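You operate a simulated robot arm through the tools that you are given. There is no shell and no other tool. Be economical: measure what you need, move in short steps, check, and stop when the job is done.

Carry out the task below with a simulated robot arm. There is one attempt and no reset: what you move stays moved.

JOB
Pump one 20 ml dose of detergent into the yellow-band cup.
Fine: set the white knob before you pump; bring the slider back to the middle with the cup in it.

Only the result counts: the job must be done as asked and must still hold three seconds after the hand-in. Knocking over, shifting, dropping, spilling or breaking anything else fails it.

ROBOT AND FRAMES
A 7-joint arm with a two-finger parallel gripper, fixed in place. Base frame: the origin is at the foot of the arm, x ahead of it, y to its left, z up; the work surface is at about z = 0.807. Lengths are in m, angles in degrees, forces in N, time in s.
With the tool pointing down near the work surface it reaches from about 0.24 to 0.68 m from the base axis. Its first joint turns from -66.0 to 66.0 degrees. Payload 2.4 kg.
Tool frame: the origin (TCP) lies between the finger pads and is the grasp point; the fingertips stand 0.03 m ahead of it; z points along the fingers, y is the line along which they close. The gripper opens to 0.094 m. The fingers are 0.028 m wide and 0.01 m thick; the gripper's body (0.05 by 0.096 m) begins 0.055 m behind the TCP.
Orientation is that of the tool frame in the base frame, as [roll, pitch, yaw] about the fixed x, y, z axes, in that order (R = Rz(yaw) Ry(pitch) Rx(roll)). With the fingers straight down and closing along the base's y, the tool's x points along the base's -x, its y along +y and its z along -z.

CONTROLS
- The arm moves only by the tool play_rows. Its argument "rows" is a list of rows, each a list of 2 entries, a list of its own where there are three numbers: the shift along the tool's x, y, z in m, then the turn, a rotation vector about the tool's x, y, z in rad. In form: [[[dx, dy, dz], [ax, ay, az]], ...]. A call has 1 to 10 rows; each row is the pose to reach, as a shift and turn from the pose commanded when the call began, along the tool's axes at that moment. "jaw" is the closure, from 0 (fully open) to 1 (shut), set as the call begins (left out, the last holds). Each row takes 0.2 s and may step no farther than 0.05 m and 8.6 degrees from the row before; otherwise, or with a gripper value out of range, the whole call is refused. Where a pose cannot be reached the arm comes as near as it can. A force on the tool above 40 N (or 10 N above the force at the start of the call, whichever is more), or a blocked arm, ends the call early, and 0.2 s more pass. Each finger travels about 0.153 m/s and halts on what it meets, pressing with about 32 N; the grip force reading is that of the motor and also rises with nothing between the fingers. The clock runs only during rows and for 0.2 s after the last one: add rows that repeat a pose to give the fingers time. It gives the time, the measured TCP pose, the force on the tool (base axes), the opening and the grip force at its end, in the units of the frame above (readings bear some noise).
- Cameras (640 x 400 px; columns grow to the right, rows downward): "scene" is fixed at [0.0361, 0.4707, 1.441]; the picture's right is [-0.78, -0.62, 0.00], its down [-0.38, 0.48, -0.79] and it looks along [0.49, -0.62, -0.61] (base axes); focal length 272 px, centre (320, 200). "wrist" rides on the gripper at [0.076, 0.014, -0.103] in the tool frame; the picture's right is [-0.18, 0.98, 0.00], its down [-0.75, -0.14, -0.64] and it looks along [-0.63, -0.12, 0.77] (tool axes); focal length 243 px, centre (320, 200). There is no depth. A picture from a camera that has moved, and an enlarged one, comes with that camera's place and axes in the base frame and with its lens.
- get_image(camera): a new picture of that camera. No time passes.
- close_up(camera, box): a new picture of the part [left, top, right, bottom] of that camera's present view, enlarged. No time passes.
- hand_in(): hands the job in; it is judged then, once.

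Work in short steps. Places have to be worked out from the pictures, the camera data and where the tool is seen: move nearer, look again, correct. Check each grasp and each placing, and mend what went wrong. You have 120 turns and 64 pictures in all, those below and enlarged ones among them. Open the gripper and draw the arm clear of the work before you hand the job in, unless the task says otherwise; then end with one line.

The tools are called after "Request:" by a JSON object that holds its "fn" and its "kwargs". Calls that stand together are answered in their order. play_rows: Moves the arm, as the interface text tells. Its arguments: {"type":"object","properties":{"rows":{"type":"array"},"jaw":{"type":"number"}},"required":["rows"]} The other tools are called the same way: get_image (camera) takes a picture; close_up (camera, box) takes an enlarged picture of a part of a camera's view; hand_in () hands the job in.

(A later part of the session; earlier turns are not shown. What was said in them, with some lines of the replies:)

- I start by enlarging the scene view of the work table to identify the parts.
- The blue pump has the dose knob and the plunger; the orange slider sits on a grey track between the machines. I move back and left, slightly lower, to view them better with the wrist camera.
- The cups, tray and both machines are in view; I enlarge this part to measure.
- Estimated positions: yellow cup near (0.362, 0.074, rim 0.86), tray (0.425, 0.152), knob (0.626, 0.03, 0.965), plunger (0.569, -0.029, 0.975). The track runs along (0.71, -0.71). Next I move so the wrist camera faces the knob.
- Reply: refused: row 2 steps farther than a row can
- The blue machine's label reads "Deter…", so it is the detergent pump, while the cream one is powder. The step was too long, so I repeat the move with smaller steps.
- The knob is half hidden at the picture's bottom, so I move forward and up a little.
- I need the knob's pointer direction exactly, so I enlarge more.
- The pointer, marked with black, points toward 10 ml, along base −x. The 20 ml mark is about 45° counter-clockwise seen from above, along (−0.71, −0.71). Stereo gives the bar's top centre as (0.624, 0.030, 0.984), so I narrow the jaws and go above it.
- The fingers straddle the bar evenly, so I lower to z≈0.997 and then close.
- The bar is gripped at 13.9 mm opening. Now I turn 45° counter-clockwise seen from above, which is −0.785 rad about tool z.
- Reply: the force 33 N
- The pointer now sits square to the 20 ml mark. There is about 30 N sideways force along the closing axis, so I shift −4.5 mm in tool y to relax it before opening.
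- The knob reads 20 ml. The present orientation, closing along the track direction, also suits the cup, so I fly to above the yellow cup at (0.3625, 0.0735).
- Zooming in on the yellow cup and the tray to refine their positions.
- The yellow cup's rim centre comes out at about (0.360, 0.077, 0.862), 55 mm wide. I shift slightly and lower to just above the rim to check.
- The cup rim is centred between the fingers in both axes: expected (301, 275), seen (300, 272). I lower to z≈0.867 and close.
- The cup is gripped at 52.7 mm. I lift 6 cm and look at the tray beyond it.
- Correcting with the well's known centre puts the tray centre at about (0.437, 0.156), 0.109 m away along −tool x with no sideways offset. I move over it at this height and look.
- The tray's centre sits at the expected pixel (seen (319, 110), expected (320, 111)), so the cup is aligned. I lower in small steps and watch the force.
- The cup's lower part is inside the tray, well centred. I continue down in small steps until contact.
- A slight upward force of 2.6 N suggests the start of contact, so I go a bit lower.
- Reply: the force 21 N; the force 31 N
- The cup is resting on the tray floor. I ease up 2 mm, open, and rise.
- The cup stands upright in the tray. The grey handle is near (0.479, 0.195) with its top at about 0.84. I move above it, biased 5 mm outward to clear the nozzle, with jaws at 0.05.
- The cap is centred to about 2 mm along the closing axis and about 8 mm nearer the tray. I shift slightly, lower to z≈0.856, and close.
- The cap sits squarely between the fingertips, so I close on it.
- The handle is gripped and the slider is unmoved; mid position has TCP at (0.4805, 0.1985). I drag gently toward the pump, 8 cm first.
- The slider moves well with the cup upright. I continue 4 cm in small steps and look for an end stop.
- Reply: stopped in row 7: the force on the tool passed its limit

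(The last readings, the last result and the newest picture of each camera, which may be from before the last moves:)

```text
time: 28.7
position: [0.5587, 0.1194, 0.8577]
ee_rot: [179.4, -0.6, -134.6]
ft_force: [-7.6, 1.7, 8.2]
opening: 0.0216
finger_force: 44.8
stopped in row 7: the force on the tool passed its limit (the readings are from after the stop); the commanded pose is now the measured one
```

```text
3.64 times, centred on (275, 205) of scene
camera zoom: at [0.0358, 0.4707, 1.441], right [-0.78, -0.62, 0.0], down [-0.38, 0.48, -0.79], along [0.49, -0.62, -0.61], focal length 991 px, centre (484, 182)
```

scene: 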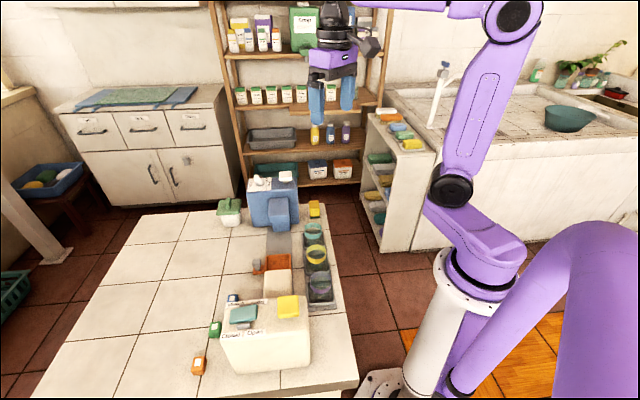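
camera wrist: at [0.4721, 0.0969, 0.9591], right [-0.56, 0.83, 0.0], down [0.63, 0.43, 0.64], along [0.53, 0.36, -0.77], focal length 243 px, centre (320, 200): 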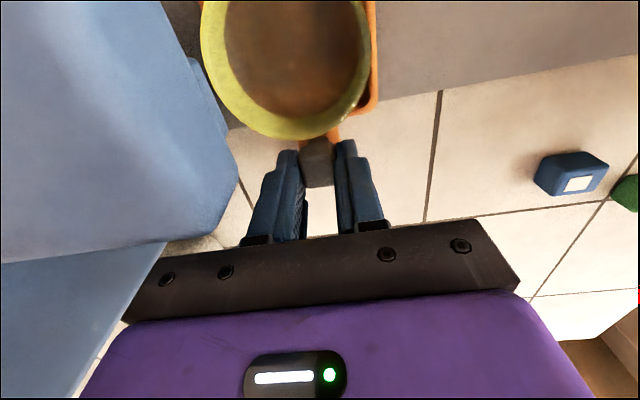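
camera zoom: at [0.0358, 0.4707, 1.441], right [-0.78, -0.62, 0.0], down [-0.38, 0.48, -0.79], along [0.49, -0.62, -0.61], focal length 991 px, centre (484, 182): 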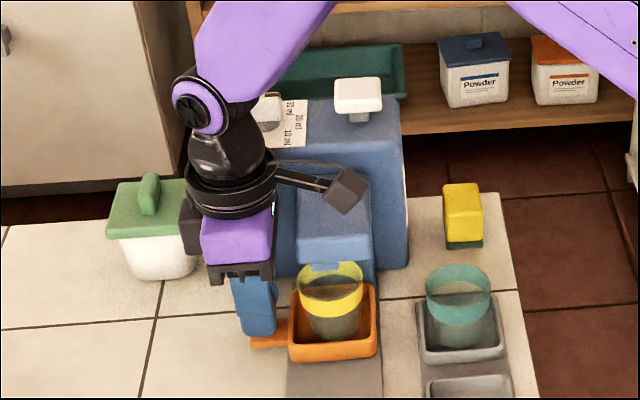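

Something blocked the motion about 11 cm from the middle. I check whether it is the slider's stop, the cup against the spout, or the gripper touching something.

Request:
{"fn": "close_up", "kwargs": {"camera": "scene", "box": [295, 210, 335, 255]}}

Request:
{"fn": "get_image", "kwargs": {"camera": "wrist"}}

Request:
{"fn": "close_up", "kwargs": {"camera": "scene", "box": [250, 190, 334, 256]}}

```text
8.89 times, centred on (315, 232) of scene
camera zoom: at [0.0358, 0.4707, 1.441], right [-0.78, -0.62, 0.0], down [-0.38, 0.48, -0.79], along [0.49, -0.62, -0.61], focal length 2422 px, centre (364, -89)
```

zoom: 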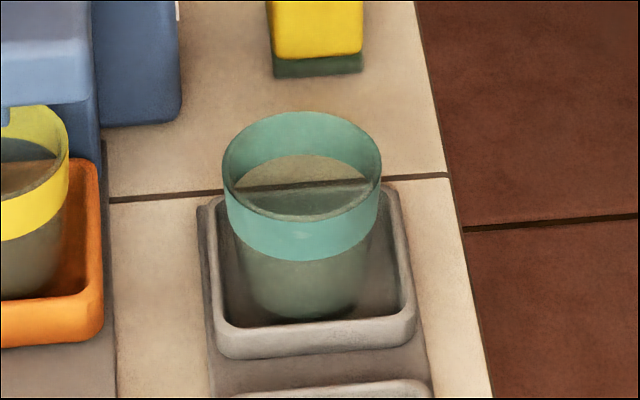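

```text
20 pictures are left
camera wrist: at [0.4957, 0.0749, 0.9601], right [-0.57, 0.82, 0.01], down [0.64, 0.44, 0.63], along [0.52, 0.37, -0.77], focal length 243 px, centre (320, 200)
```

wrist: 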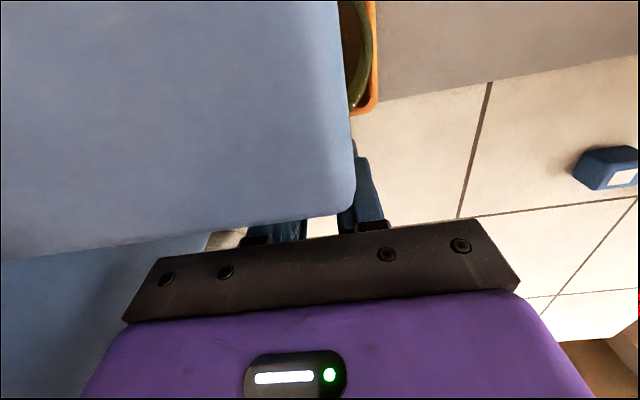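

```text
6.06 times, centred on (292, 223) of scene
camera zoom: at [0.0358, 0.4707, 1.441], right [-0.78, -0.62, 0.0], down [-0.38, 0.48, -0.79], along [0.49, -0.62, -0.61], focal length 1652 px, centre (490, 61)
```

zoom: 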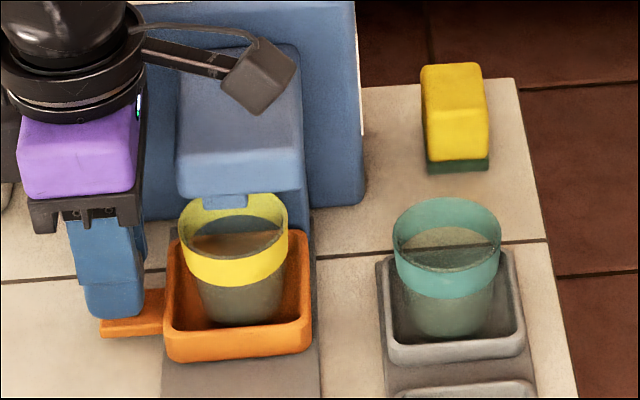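

The spout (about (0.514, 0.077)) lies right above the cup's centre (about (0.516, 0.077)), so this is the slider's end stop. The gripper still clears the nozzle, so I open, move outward 2 cm, and then rise.

Request:
{"fn": "play_rows", "kwargs": {"rows": [[[0, 0, 0], [0, 0, 0]], [[0, 0, 0], [0, 0, 0]]], "jaw": 0.55}}

Request:
{"fn": "play_rows", "kwargs": {"rows": [[[-0.008, 0, 0], [0, 0, 0]], [[-0.016, 0, 0], [0, 0, 0]], [[-0.02, 0, -0.02], [0, 0, 0]], [[-0.02, 0, -0.06], [0, 0, 0]], [[-0.02, 0, -0.1], [0, 0, 0]], [[-0.02, 0, -0.14], [0, 0, 0]], [[-0.02, 0, -0.18], [0, 0, 0]], [[-0.02, 0, -0.18], [0, 0, 0]]]}}

Request:
{"fn": "close_up", "kwargs": {"camera": "scene", "box": [235, 160, 335, 270]}}

```text
time: 29.3
position: [0.559, 0.1195, 0.8573]
ee_rot: [179.4, -0.5, -134.7]
ft_force: [-0.3, 0.3, 0.0]
opening: 0.0421
finger_force: 0.1
```

```text
time: 31.1
position: [0.577, 0.1329, 1.0359]
ee_rot: [179.3, -0.6, -134.6]
ft_force: [0.4, 0.2, -0.3]
opening: 0.0424
finger_force: 0.1
```

```text
3.64 times, centred on (285, 215) of scene
camera zoom: at [0.0361, 0.4707, 1.441], right [-0.78, -0.62, 0.0], down [-0.38, 0.48, -0.79], along [0.49, -0.62, -0.61], focal length 991 px, centre (447, 146)
```

zoom: 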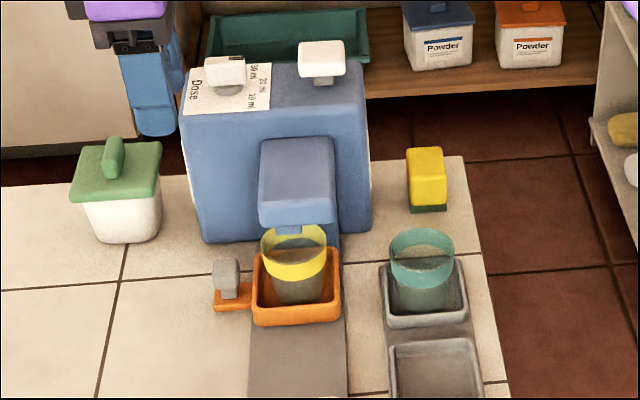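

The cup sits below the spout. The plunger pad centre is about (0.566, −0.027), top at about 0.986. I close the jaws, raise, and move above it.

Request:
{"fn": "play_rows", "kwargs": {"rows": [[[0, 0, -0.03], [0, 0, 0]], [[0.02, -0.018, -0.045], [0, 0, 0]], [[0.05, -0.044, -0.045], [0, 0, 0]], [[0.08, -0.07, -0.045], [0, 0, 0]], [[0.105, -0.091, -0.045], [0, 0, 0]], [[0.121, -0.1053, -0.045], [0, 0, 0]], [[0.121, -0.1053, -0.015], [0, 0, 0]], [[0.121, -0.1053, -0.005], [0, 0, 0]], [[0.121, -0.1053, -0.005], [0, 0, 0]]], "jaw": 1}}

Request:
{"fn": "get_image", "kwargs": {"camera": "wrist"}}

Request:
{"fn": "close_up", "kwargs": {"camera": "scene", "box": [260, 120, 330, 200]}}

```text
time: 33.1
position: [0.5669, -0.0264, 1.0412]
ee_rot: [179.4, -0.5, -134.7]
ft_force: [-0.2, -0.2, -0.2]
opening: 0.0
finger_force: 31.7
```

```text
17 pictures are left
camera wrist: at [0.5033, -0.0718, 1.1445], right [-0.57, 0.82, 0.01], down [0.64, 0.44, 0.63], along [0.52, 0.37, -0.77], focal length 243 px, centre (320, 200)
```

wrist: 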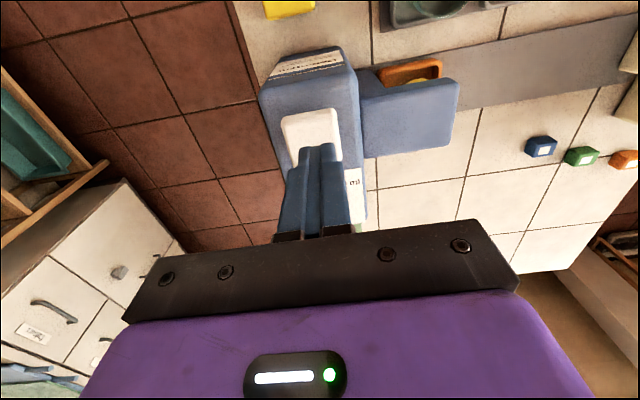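

```text
5.00 times, centred on (295, 160) of scene
camera zoom: at [0.0361, 0.4707, 1.441], right [-0.78, -0.62, 0.0], down [-0.38, 0.48, -0.79], along [0.49, -0.62, -0.61], focal length 1363 px, centre (445, 400)
```

zoom: 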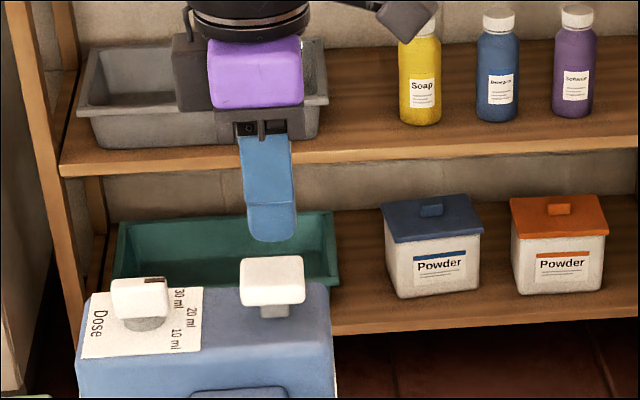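

The fingertip is about 5 mm off centre along the track axis, so I correct it and lower to first contact.

Request:
{"fn": "play_rows", "kwargs": {"rows": [[[0, -0.0045, 0.008], [0, 0, 0]], [[0, -0.0045, 0.016], [0, 0, 0]], [[0, -0.0045, 0.022], [0, 0, 0]], [[0, -0.0045, 0.022], [0, 0, 0]]]}}

Request:
{"fn": "close_up", "kwargs": {"camera": "scene", "box": [260, 120, 330, 200]}}

```text
time: 34.1
position: [0.5698, -0.0294, 1.0182]
ee_rot: [179.4, -0.4, -134.6]
ft_force: [-0.1, -1.1, -0.1]
opening: 0.0001
finger_force: 32.0
```

```text
5.00 times, centred on (295, 160) of scene
camera zoom: at [0.0361, 0.4707, 1.441], right [-0.78, -0.62, 0.0], down [-0.38, 0.48, -0.79], along [0.49, -0.62, -0.61], focal length 1363 px, centre (445, 400)
```

zoom: 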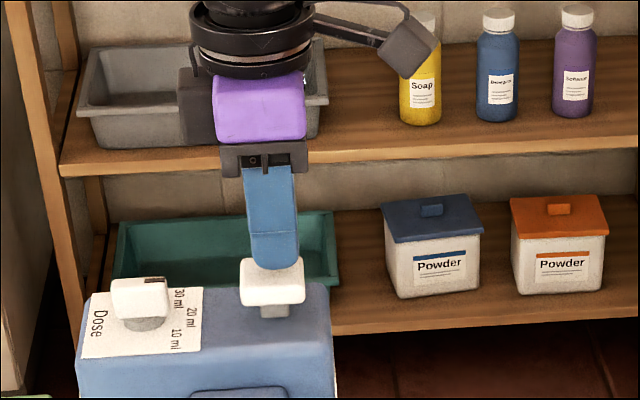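

The fingers are centred just above the pad. I press down in one continuous stroke until it bottoms out.

Request:
{"fn": "play_rows", "kwargs": {"rows": [[[0, 0, 0.004], [0, 0, 0]], [[0, 0, 0.008], [0, 0, 0]], [[0, 0, 0.011], [0, 0, 0]], [[0, 0, 0.014], [0, 0, 0]], [[0, 0, 0.017], [0, 0, 0]], [[0, 0, 0.02], [0, 0, 0]], [[0, 0, 0.023], [0, 0, 0]], [[0, 0, 0.026], [0, 0, 0]]]}}

Request:
{"fn": "close_up", "kwargs": {"camera": "scene", "box": [250, 140, 340, 260]}}

```text
time: 35.9
position: [0.5681, -0.0285, 0.9984]
ee_rot: [179.5, -0.2, -134.6]
ft_force: [-9.6, -0.1, 17.0]
opening: 0.0
finger_force: 31.8
stopped in row 8: the force on the tool passed its limit (the readings are from after the stop); the commanded pose is now the measured one
```

```text
3.33 times, centred on (295, 200) of scene
camera zoom: at [0.0355, 0.4707, 1.441], right [-0.78, -0.62, 0.0], down [-0.38, 0.48, -0.79], along [0.49, -0.62, -0.61], focal length 908 px, centre (403, 200)
```

zoom: 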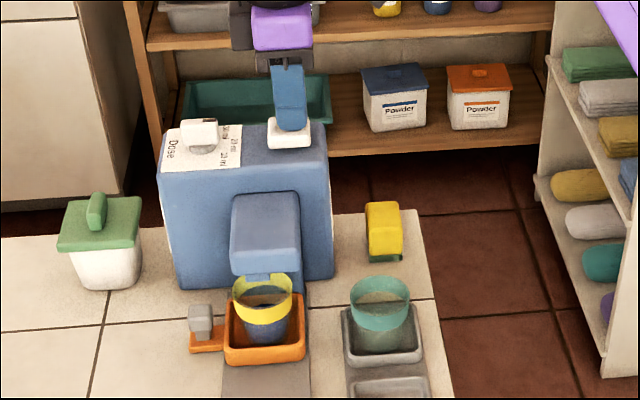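

The plunger bottomed out and the cup now shows blue liquid. I rise straight up and check.

Request:
{"fn": "play_rows", "kwargs": {"rows": [[[0, 0, -0.015], [0, 0, 0]], [[0, 0, -0.04], [0, 0, 0]], [[0, 0, -0.08], [0, 0, 0]], [[0, 0, -0.1], [0, 0, 0]], [[0, 0, -0.1], [0, 0, 0]]]}}

Request:
{"fn": "close_up", "kwargs": {"camera": "scene", "box": [240, 160, 320, 260]}}

```text
time: 37.1
position: [0.5704, -0.0298, 1.0995]
ee_rot: [179.6, -0.4, -134.6]
ft_force: [1.6, -0.6, 0.2]
opening: 0.0
finger_force: 31.8
```

```text
4.00 times, centred on (280, 210) of scene
camera zoom: at [0.0361, 0.4707, 1.441], right [-0.78, -0.62, 0.0], down [-0.38, 0.48, -0.79], along [0.49, -0.62, -0.61], focal length 1090 px, centre (480, 160)
```

zoom: 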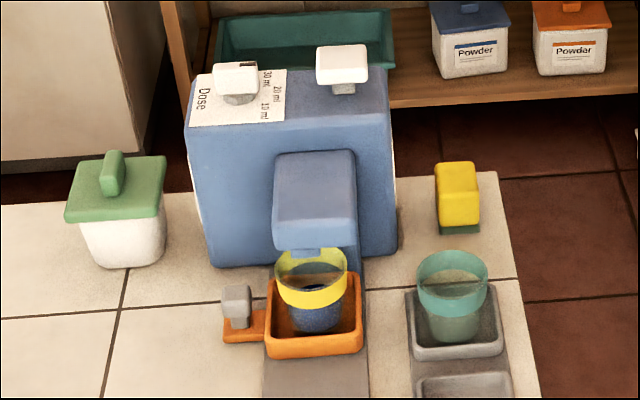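

The dose is in the cup and the plunger has sprung back. I now fly back to the handle by the reverse path: out past the nozzle first, with jaws at 0.042.

Request:
{"fn": "play_rows", "kwargs": {"rows": [[[-0.03, 0.029, 0], [0, 0, 0]], [[-0.06, 0.058, 0], [0, 0, 0]], [[-0.09, 0.087, 0], [0, 0, 0]], [[-0.1175, 0.1136, 0], [0, 0, 0]], [[-0.1175, 0.1136, 0.045], [0, 0, 0]], [[-0.1175, 0.1136, 0.09], [0, 0, 0]], [[-0.1175, 0.1136, 0.135], [0, 0, 0]], [[-0.1175, 0.1136, 0.18], [0, 0, 0]], [[-0.1175, 0.1136, 0.19], [0, 0, 0]], [[-0.1175, 0.1136, 0.19], [0, 0, 0]]], "jaw": 0.5}}

Request:
{"fn": "get_image", "kwargs": {"camera": "wrist"}}

```text
time: 39.3
position: [0.5702, 0.1334, 0.908]
ee_rot: [179.6, -0.4, -134.6]
ft_force: [-0.1, -0.2, -0.5]
opening: 0.0471
finger_force: 0.0
```

```text
12 pictures are left
camera wrist: at [0.5063, 0.0882, 1.0109], right [-0.57, 0.82, 0.01], down [0.64, 0.44, 0.64], along [0.52, 0.37, -0.77], focal length 243 px, centre (320, 200)
```

wrist: 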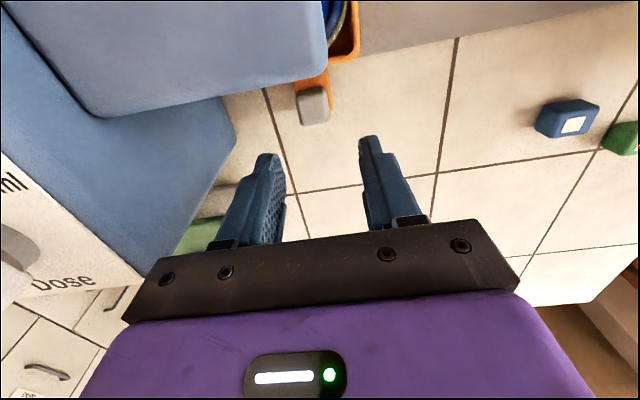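

The handle is just inward and below, as expected. I lower alongside it, then move inward 18 mm.

Request:
{"fn": "play_rows", "kwargs": {"rows": [[[0, -0.0019, 0.025], [0, 0, 0]], [[0, -0.0019, 0.0505], [0, 0, 0]], [[0.009, -0.0019, 0.0505], [0, 0, 0]], [[0.0177, -0.0019, 0.0505], [0, 0, 0]], [[0.0177, -0.0019, 0.0505], [0, 0, 0]]]}}

Request:
{"fn": "close_up", "kwargs": {"camera": "scene", "box": [235, 190, 325, 270]}}

```text
time: 40.5
position: [0.5592, 0.1198, 0.8572]
ee_rot: [179.6, -0.4, -134.6]
ft_force: [-0.2, -0.2, -0.2]
opening: 0.047
finger_force: 0.1
```

```text
5.00 times, centred on (280, 230) of scene
camera zoom: at [0.0361, 0.4707, 1.441], right [-0.78, -0.62, 0.0], down [-0.38, 0.48, -0.79], along [0.49, -0.62, -0.61], focal length 1363 px, centre (520, 50)
```

zoom: 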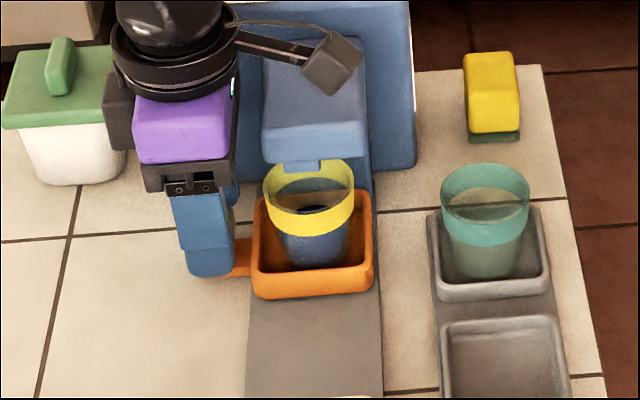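

Now in place around the handle, so I close the fingers on it.

Request:
{"fn": "play_rows", "kwargs": {"rows": [[[0, 0, 0], [0, 0, 0]], [[0, 0, 0], [0, 0, 0]]], "jaw": 1}}

```text
time: 41.1
position: [0.5581, 0.1198, 0.858]
ee_rot: [179.6, -0.5, -134.7]
ft_force: [-2.1, 1.1, 0.1]
opening: 0.0218
finger_force: 45.1
```

The handle is gripped. I pull back gently in small steps, 6 cm first.

Request:
{"fn": "play_rows", "kwargs": {"rows": [[[0, 0.003, 0], [0, 0, 0]], [[0, 0.008, 0], [0, 0, 0]], [[0, 0.015, 0], [0, 0, 0]], [[0, 0.022, 0], [0, 0, 0]], [[-0.0005, 0.03, 0], [0, 0, 0]], [[-0.0005, 0.038, 0], [0, 0, 0]], [[-0.001, 0.046, 0], [0, 0, 0]], [[-0.001, 0.053, 0], [0, 0, 0]], [[-0.001, 0.058, 0], [0, 0, 0]], [[-0.001, 0.06, 0], [0, 0, 0]]]}}

Request:
{"fn": "play_rows", "kwargs": {"rows": [[[0, 0.004, 0], [0, 0, 0]], [[0, 0.01, 0], [0, 0, 0]], [[0, 0.017, 0], [0, 0, 0]], [[0, 0.024, 0], [0, 0, 0]], [[-0.0005, 0.032, 0], [0, 0, 0]], [[-0.0005, 0.039, 0], [0, 0, 0]], [[-0.0008, 0.045, 0], [0, 0, 0]], [[-0.0008, 0.049, 0], [0, 0, 0]], [[-0.0008, 0.0507, 0], [0, 0, 0]], [[-0.0008, 0.0507, 0], [0, 0, 0]]]}}

Request:
{"fn": "close_up", "kwargs": {"camera": "scene", "box": [225, 190, 325, 300]}}

```text
time: 43.3
position: [0.5162, 0.1614, 0.8573]
ee_rot: [179.5, -0.5, -134.6]
ft_force: [-4.9, -6.5, -17.9]
opening: 0.0218
finger_force: 45.3
```

```text
time: 45.5
position: [0.4793, 0.1986, 0.8573]
ee_rot: [179.6, -0.6, -134.8]
ft_force: [-7.8, -10.2, -23.5]
opening: 0.0215
finger_force: 45.0
```

```text
3.64 times, centred on (275, 245) of scene
camera zoom: at [0.0362, 0.4707, 1.441], right [-0.78, -0.62, 0.0], down [-0.38, 0.48, -0.79], along [0.49, -0.62, -0.61], focal length 991 px, centre (484, 36)
```

zoom: 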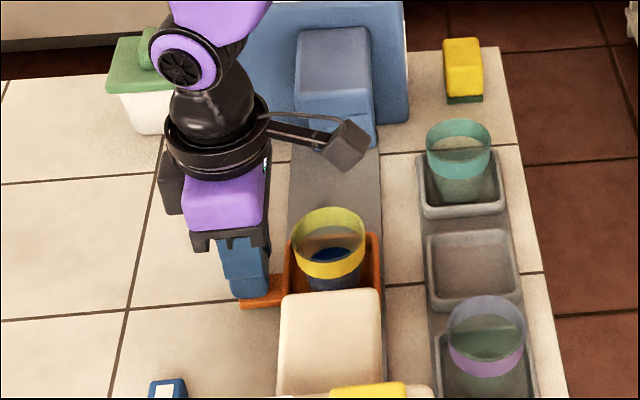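

The slider and cup match the earlier mid-position picture (cup at (328, 240), TCP within 1 mm). A downward and sideways force remains on the tool, so I relax it slightly and open.

Request:
{"fn": "play_rows", "kwargs": {"rows": [[[0.0005, 0, 0.0008], [0, 0, 0]], [[0.001, 0, 0.0012], [0, 0, 0]], [[0.001, 0, 0.0012], [0, 0, 0]]]}}

Request:
{"fn": "play_rows", "kwargs": {"rows": [[[0, 0, 0], [0, 0, 0]], [[0, 0, 0], [0, 0, 0]]], "jaw": 0.5}}

Request:
{"fn": "play_rows", "kwargs": {"rows": [[[-0.008, 0, 0], [0, 0, 0]], [[-0.016, 0, 0], [0, 0, 0]], [[-0.02, 0, -0.02], [0, 0, 0]], [[-0.02, 0, -0.06], [0, 0, 0]], [[-0.02, 0, -0.1], [0, 0, 0]], [[-0.02, 0, -0.14], [0, 0, 0]], [[-0.02, 0, -0.18], [0, 0, 0]], [[-0.02, 0, -0.22], [0, 0, 0]], [[-0.02, 0, -0.25], [0, 0, 0]]]}}

Request:
{"fn": "close_up", "kwargs": {"camera": "scene", "box": [240, 190, 330, 300]}}

Request:
{"fn": "get_image", "kwargs": {"camera": "scene"}}

```text
time: 46.3
position: [0.4789, 0.1976, 0.8583]
ee_rot: [179.5, -0.3, -134.6]
ft_force: [-8.3, -7.0, -4.5]
opening: 0.0216
finger_force: 45.0
```

```text
time: 46.9
position: [0.4816, 0.1993, 0.8569]
ee_rot: [179.6, -0.2, -134.6]
ft_force: [0.1, -0.2, -0.2]
opening: 0.0468
finger_force: 0.0
```

```text
time: 48.9
position: [0.4994, 0.2124, 1.1056]
ee_rot: [179.7, -0.4, -134.6]
ft_force: [-0.6, -0.4, 0.2]
opening: 0.047
finger_force: 0.2
```

```text
3.64 times, centred on (285, 245) of scene
camera zoom: at [0.0361, 0.4707, 1.441], right [-0.78, -0.62, 0.0], down [-0.38, 0.48, -0.79], along [0.49, -0.62, -0.61], focal length 991 px, centre (447, 36)
```

zoom: 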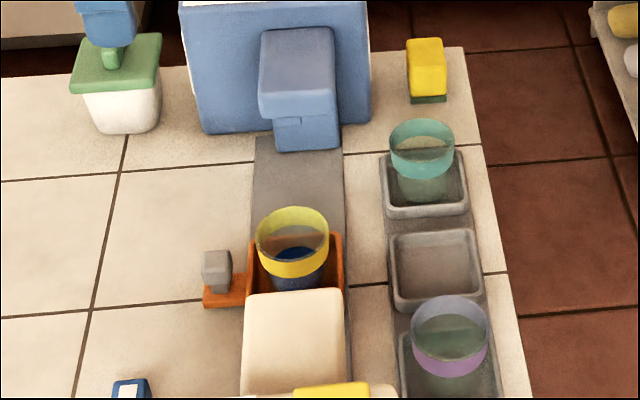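

```text
8 pictures are left
```

scene: 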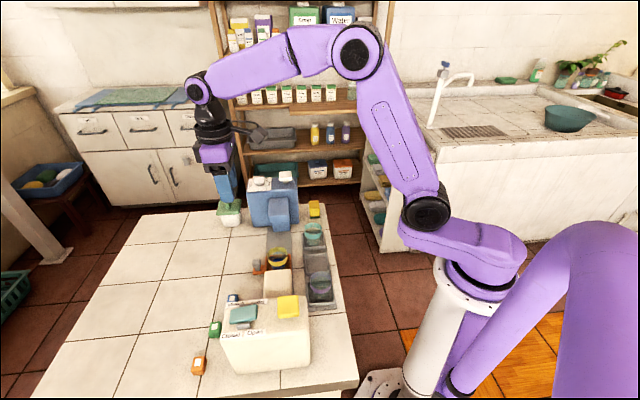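

The slider, handle and cup sit at the same pixels as before the move, and the cup holds the blue dose. I open the jaws fully and draw a little higher before handing in.

Request:
{"fn": "play_rows", "kwargs": {"rows": [[[0, 0, -0.03], [0, 0, 0]], [[0, 0, -0.06], [0, 0, 0]], [[0, 0, -0.06], [0, 0, 0]]], "jaw": 0}}

Request:
{"fn": "close_up", "kwargs": {"camera": "scene", "box": [230, 160, 340, 310]}}

```text
time: 49.7
position: [0.499, 0.2115, 1.1663]
ee_rot: [179.5, -0.3, -134.6]
ft_force: [0.1, 0.2, 0.5]
opening: 0.094
finger_force: 0.1
```

```text
2.67 times, centred on (285, 235) of scene
camera zoom: at [0.0361, 0.4707, 1.441], right [-0.78, -0.62, 0.0], down [-0.38, 0.48, -0.79], along [0.49, -0.62, -0.61], focal length 727 px, centre (413, 107)
```

zoom: 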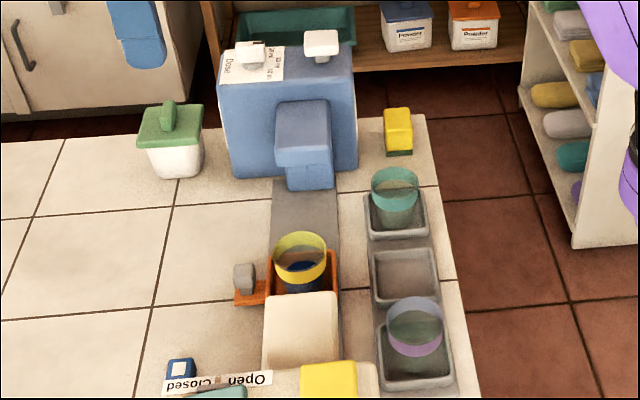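

Everything is in order and the arm is clear, so I hand in.

Request:
{"fn": "hand_in", "kwargs": {}}

```text
The job is handed in.
```

I set the white knob to 20 ml, pumped one dose of detergent into the yellow-band cup, and brought the slider back to the middle with the cup in it; the job is handed in.
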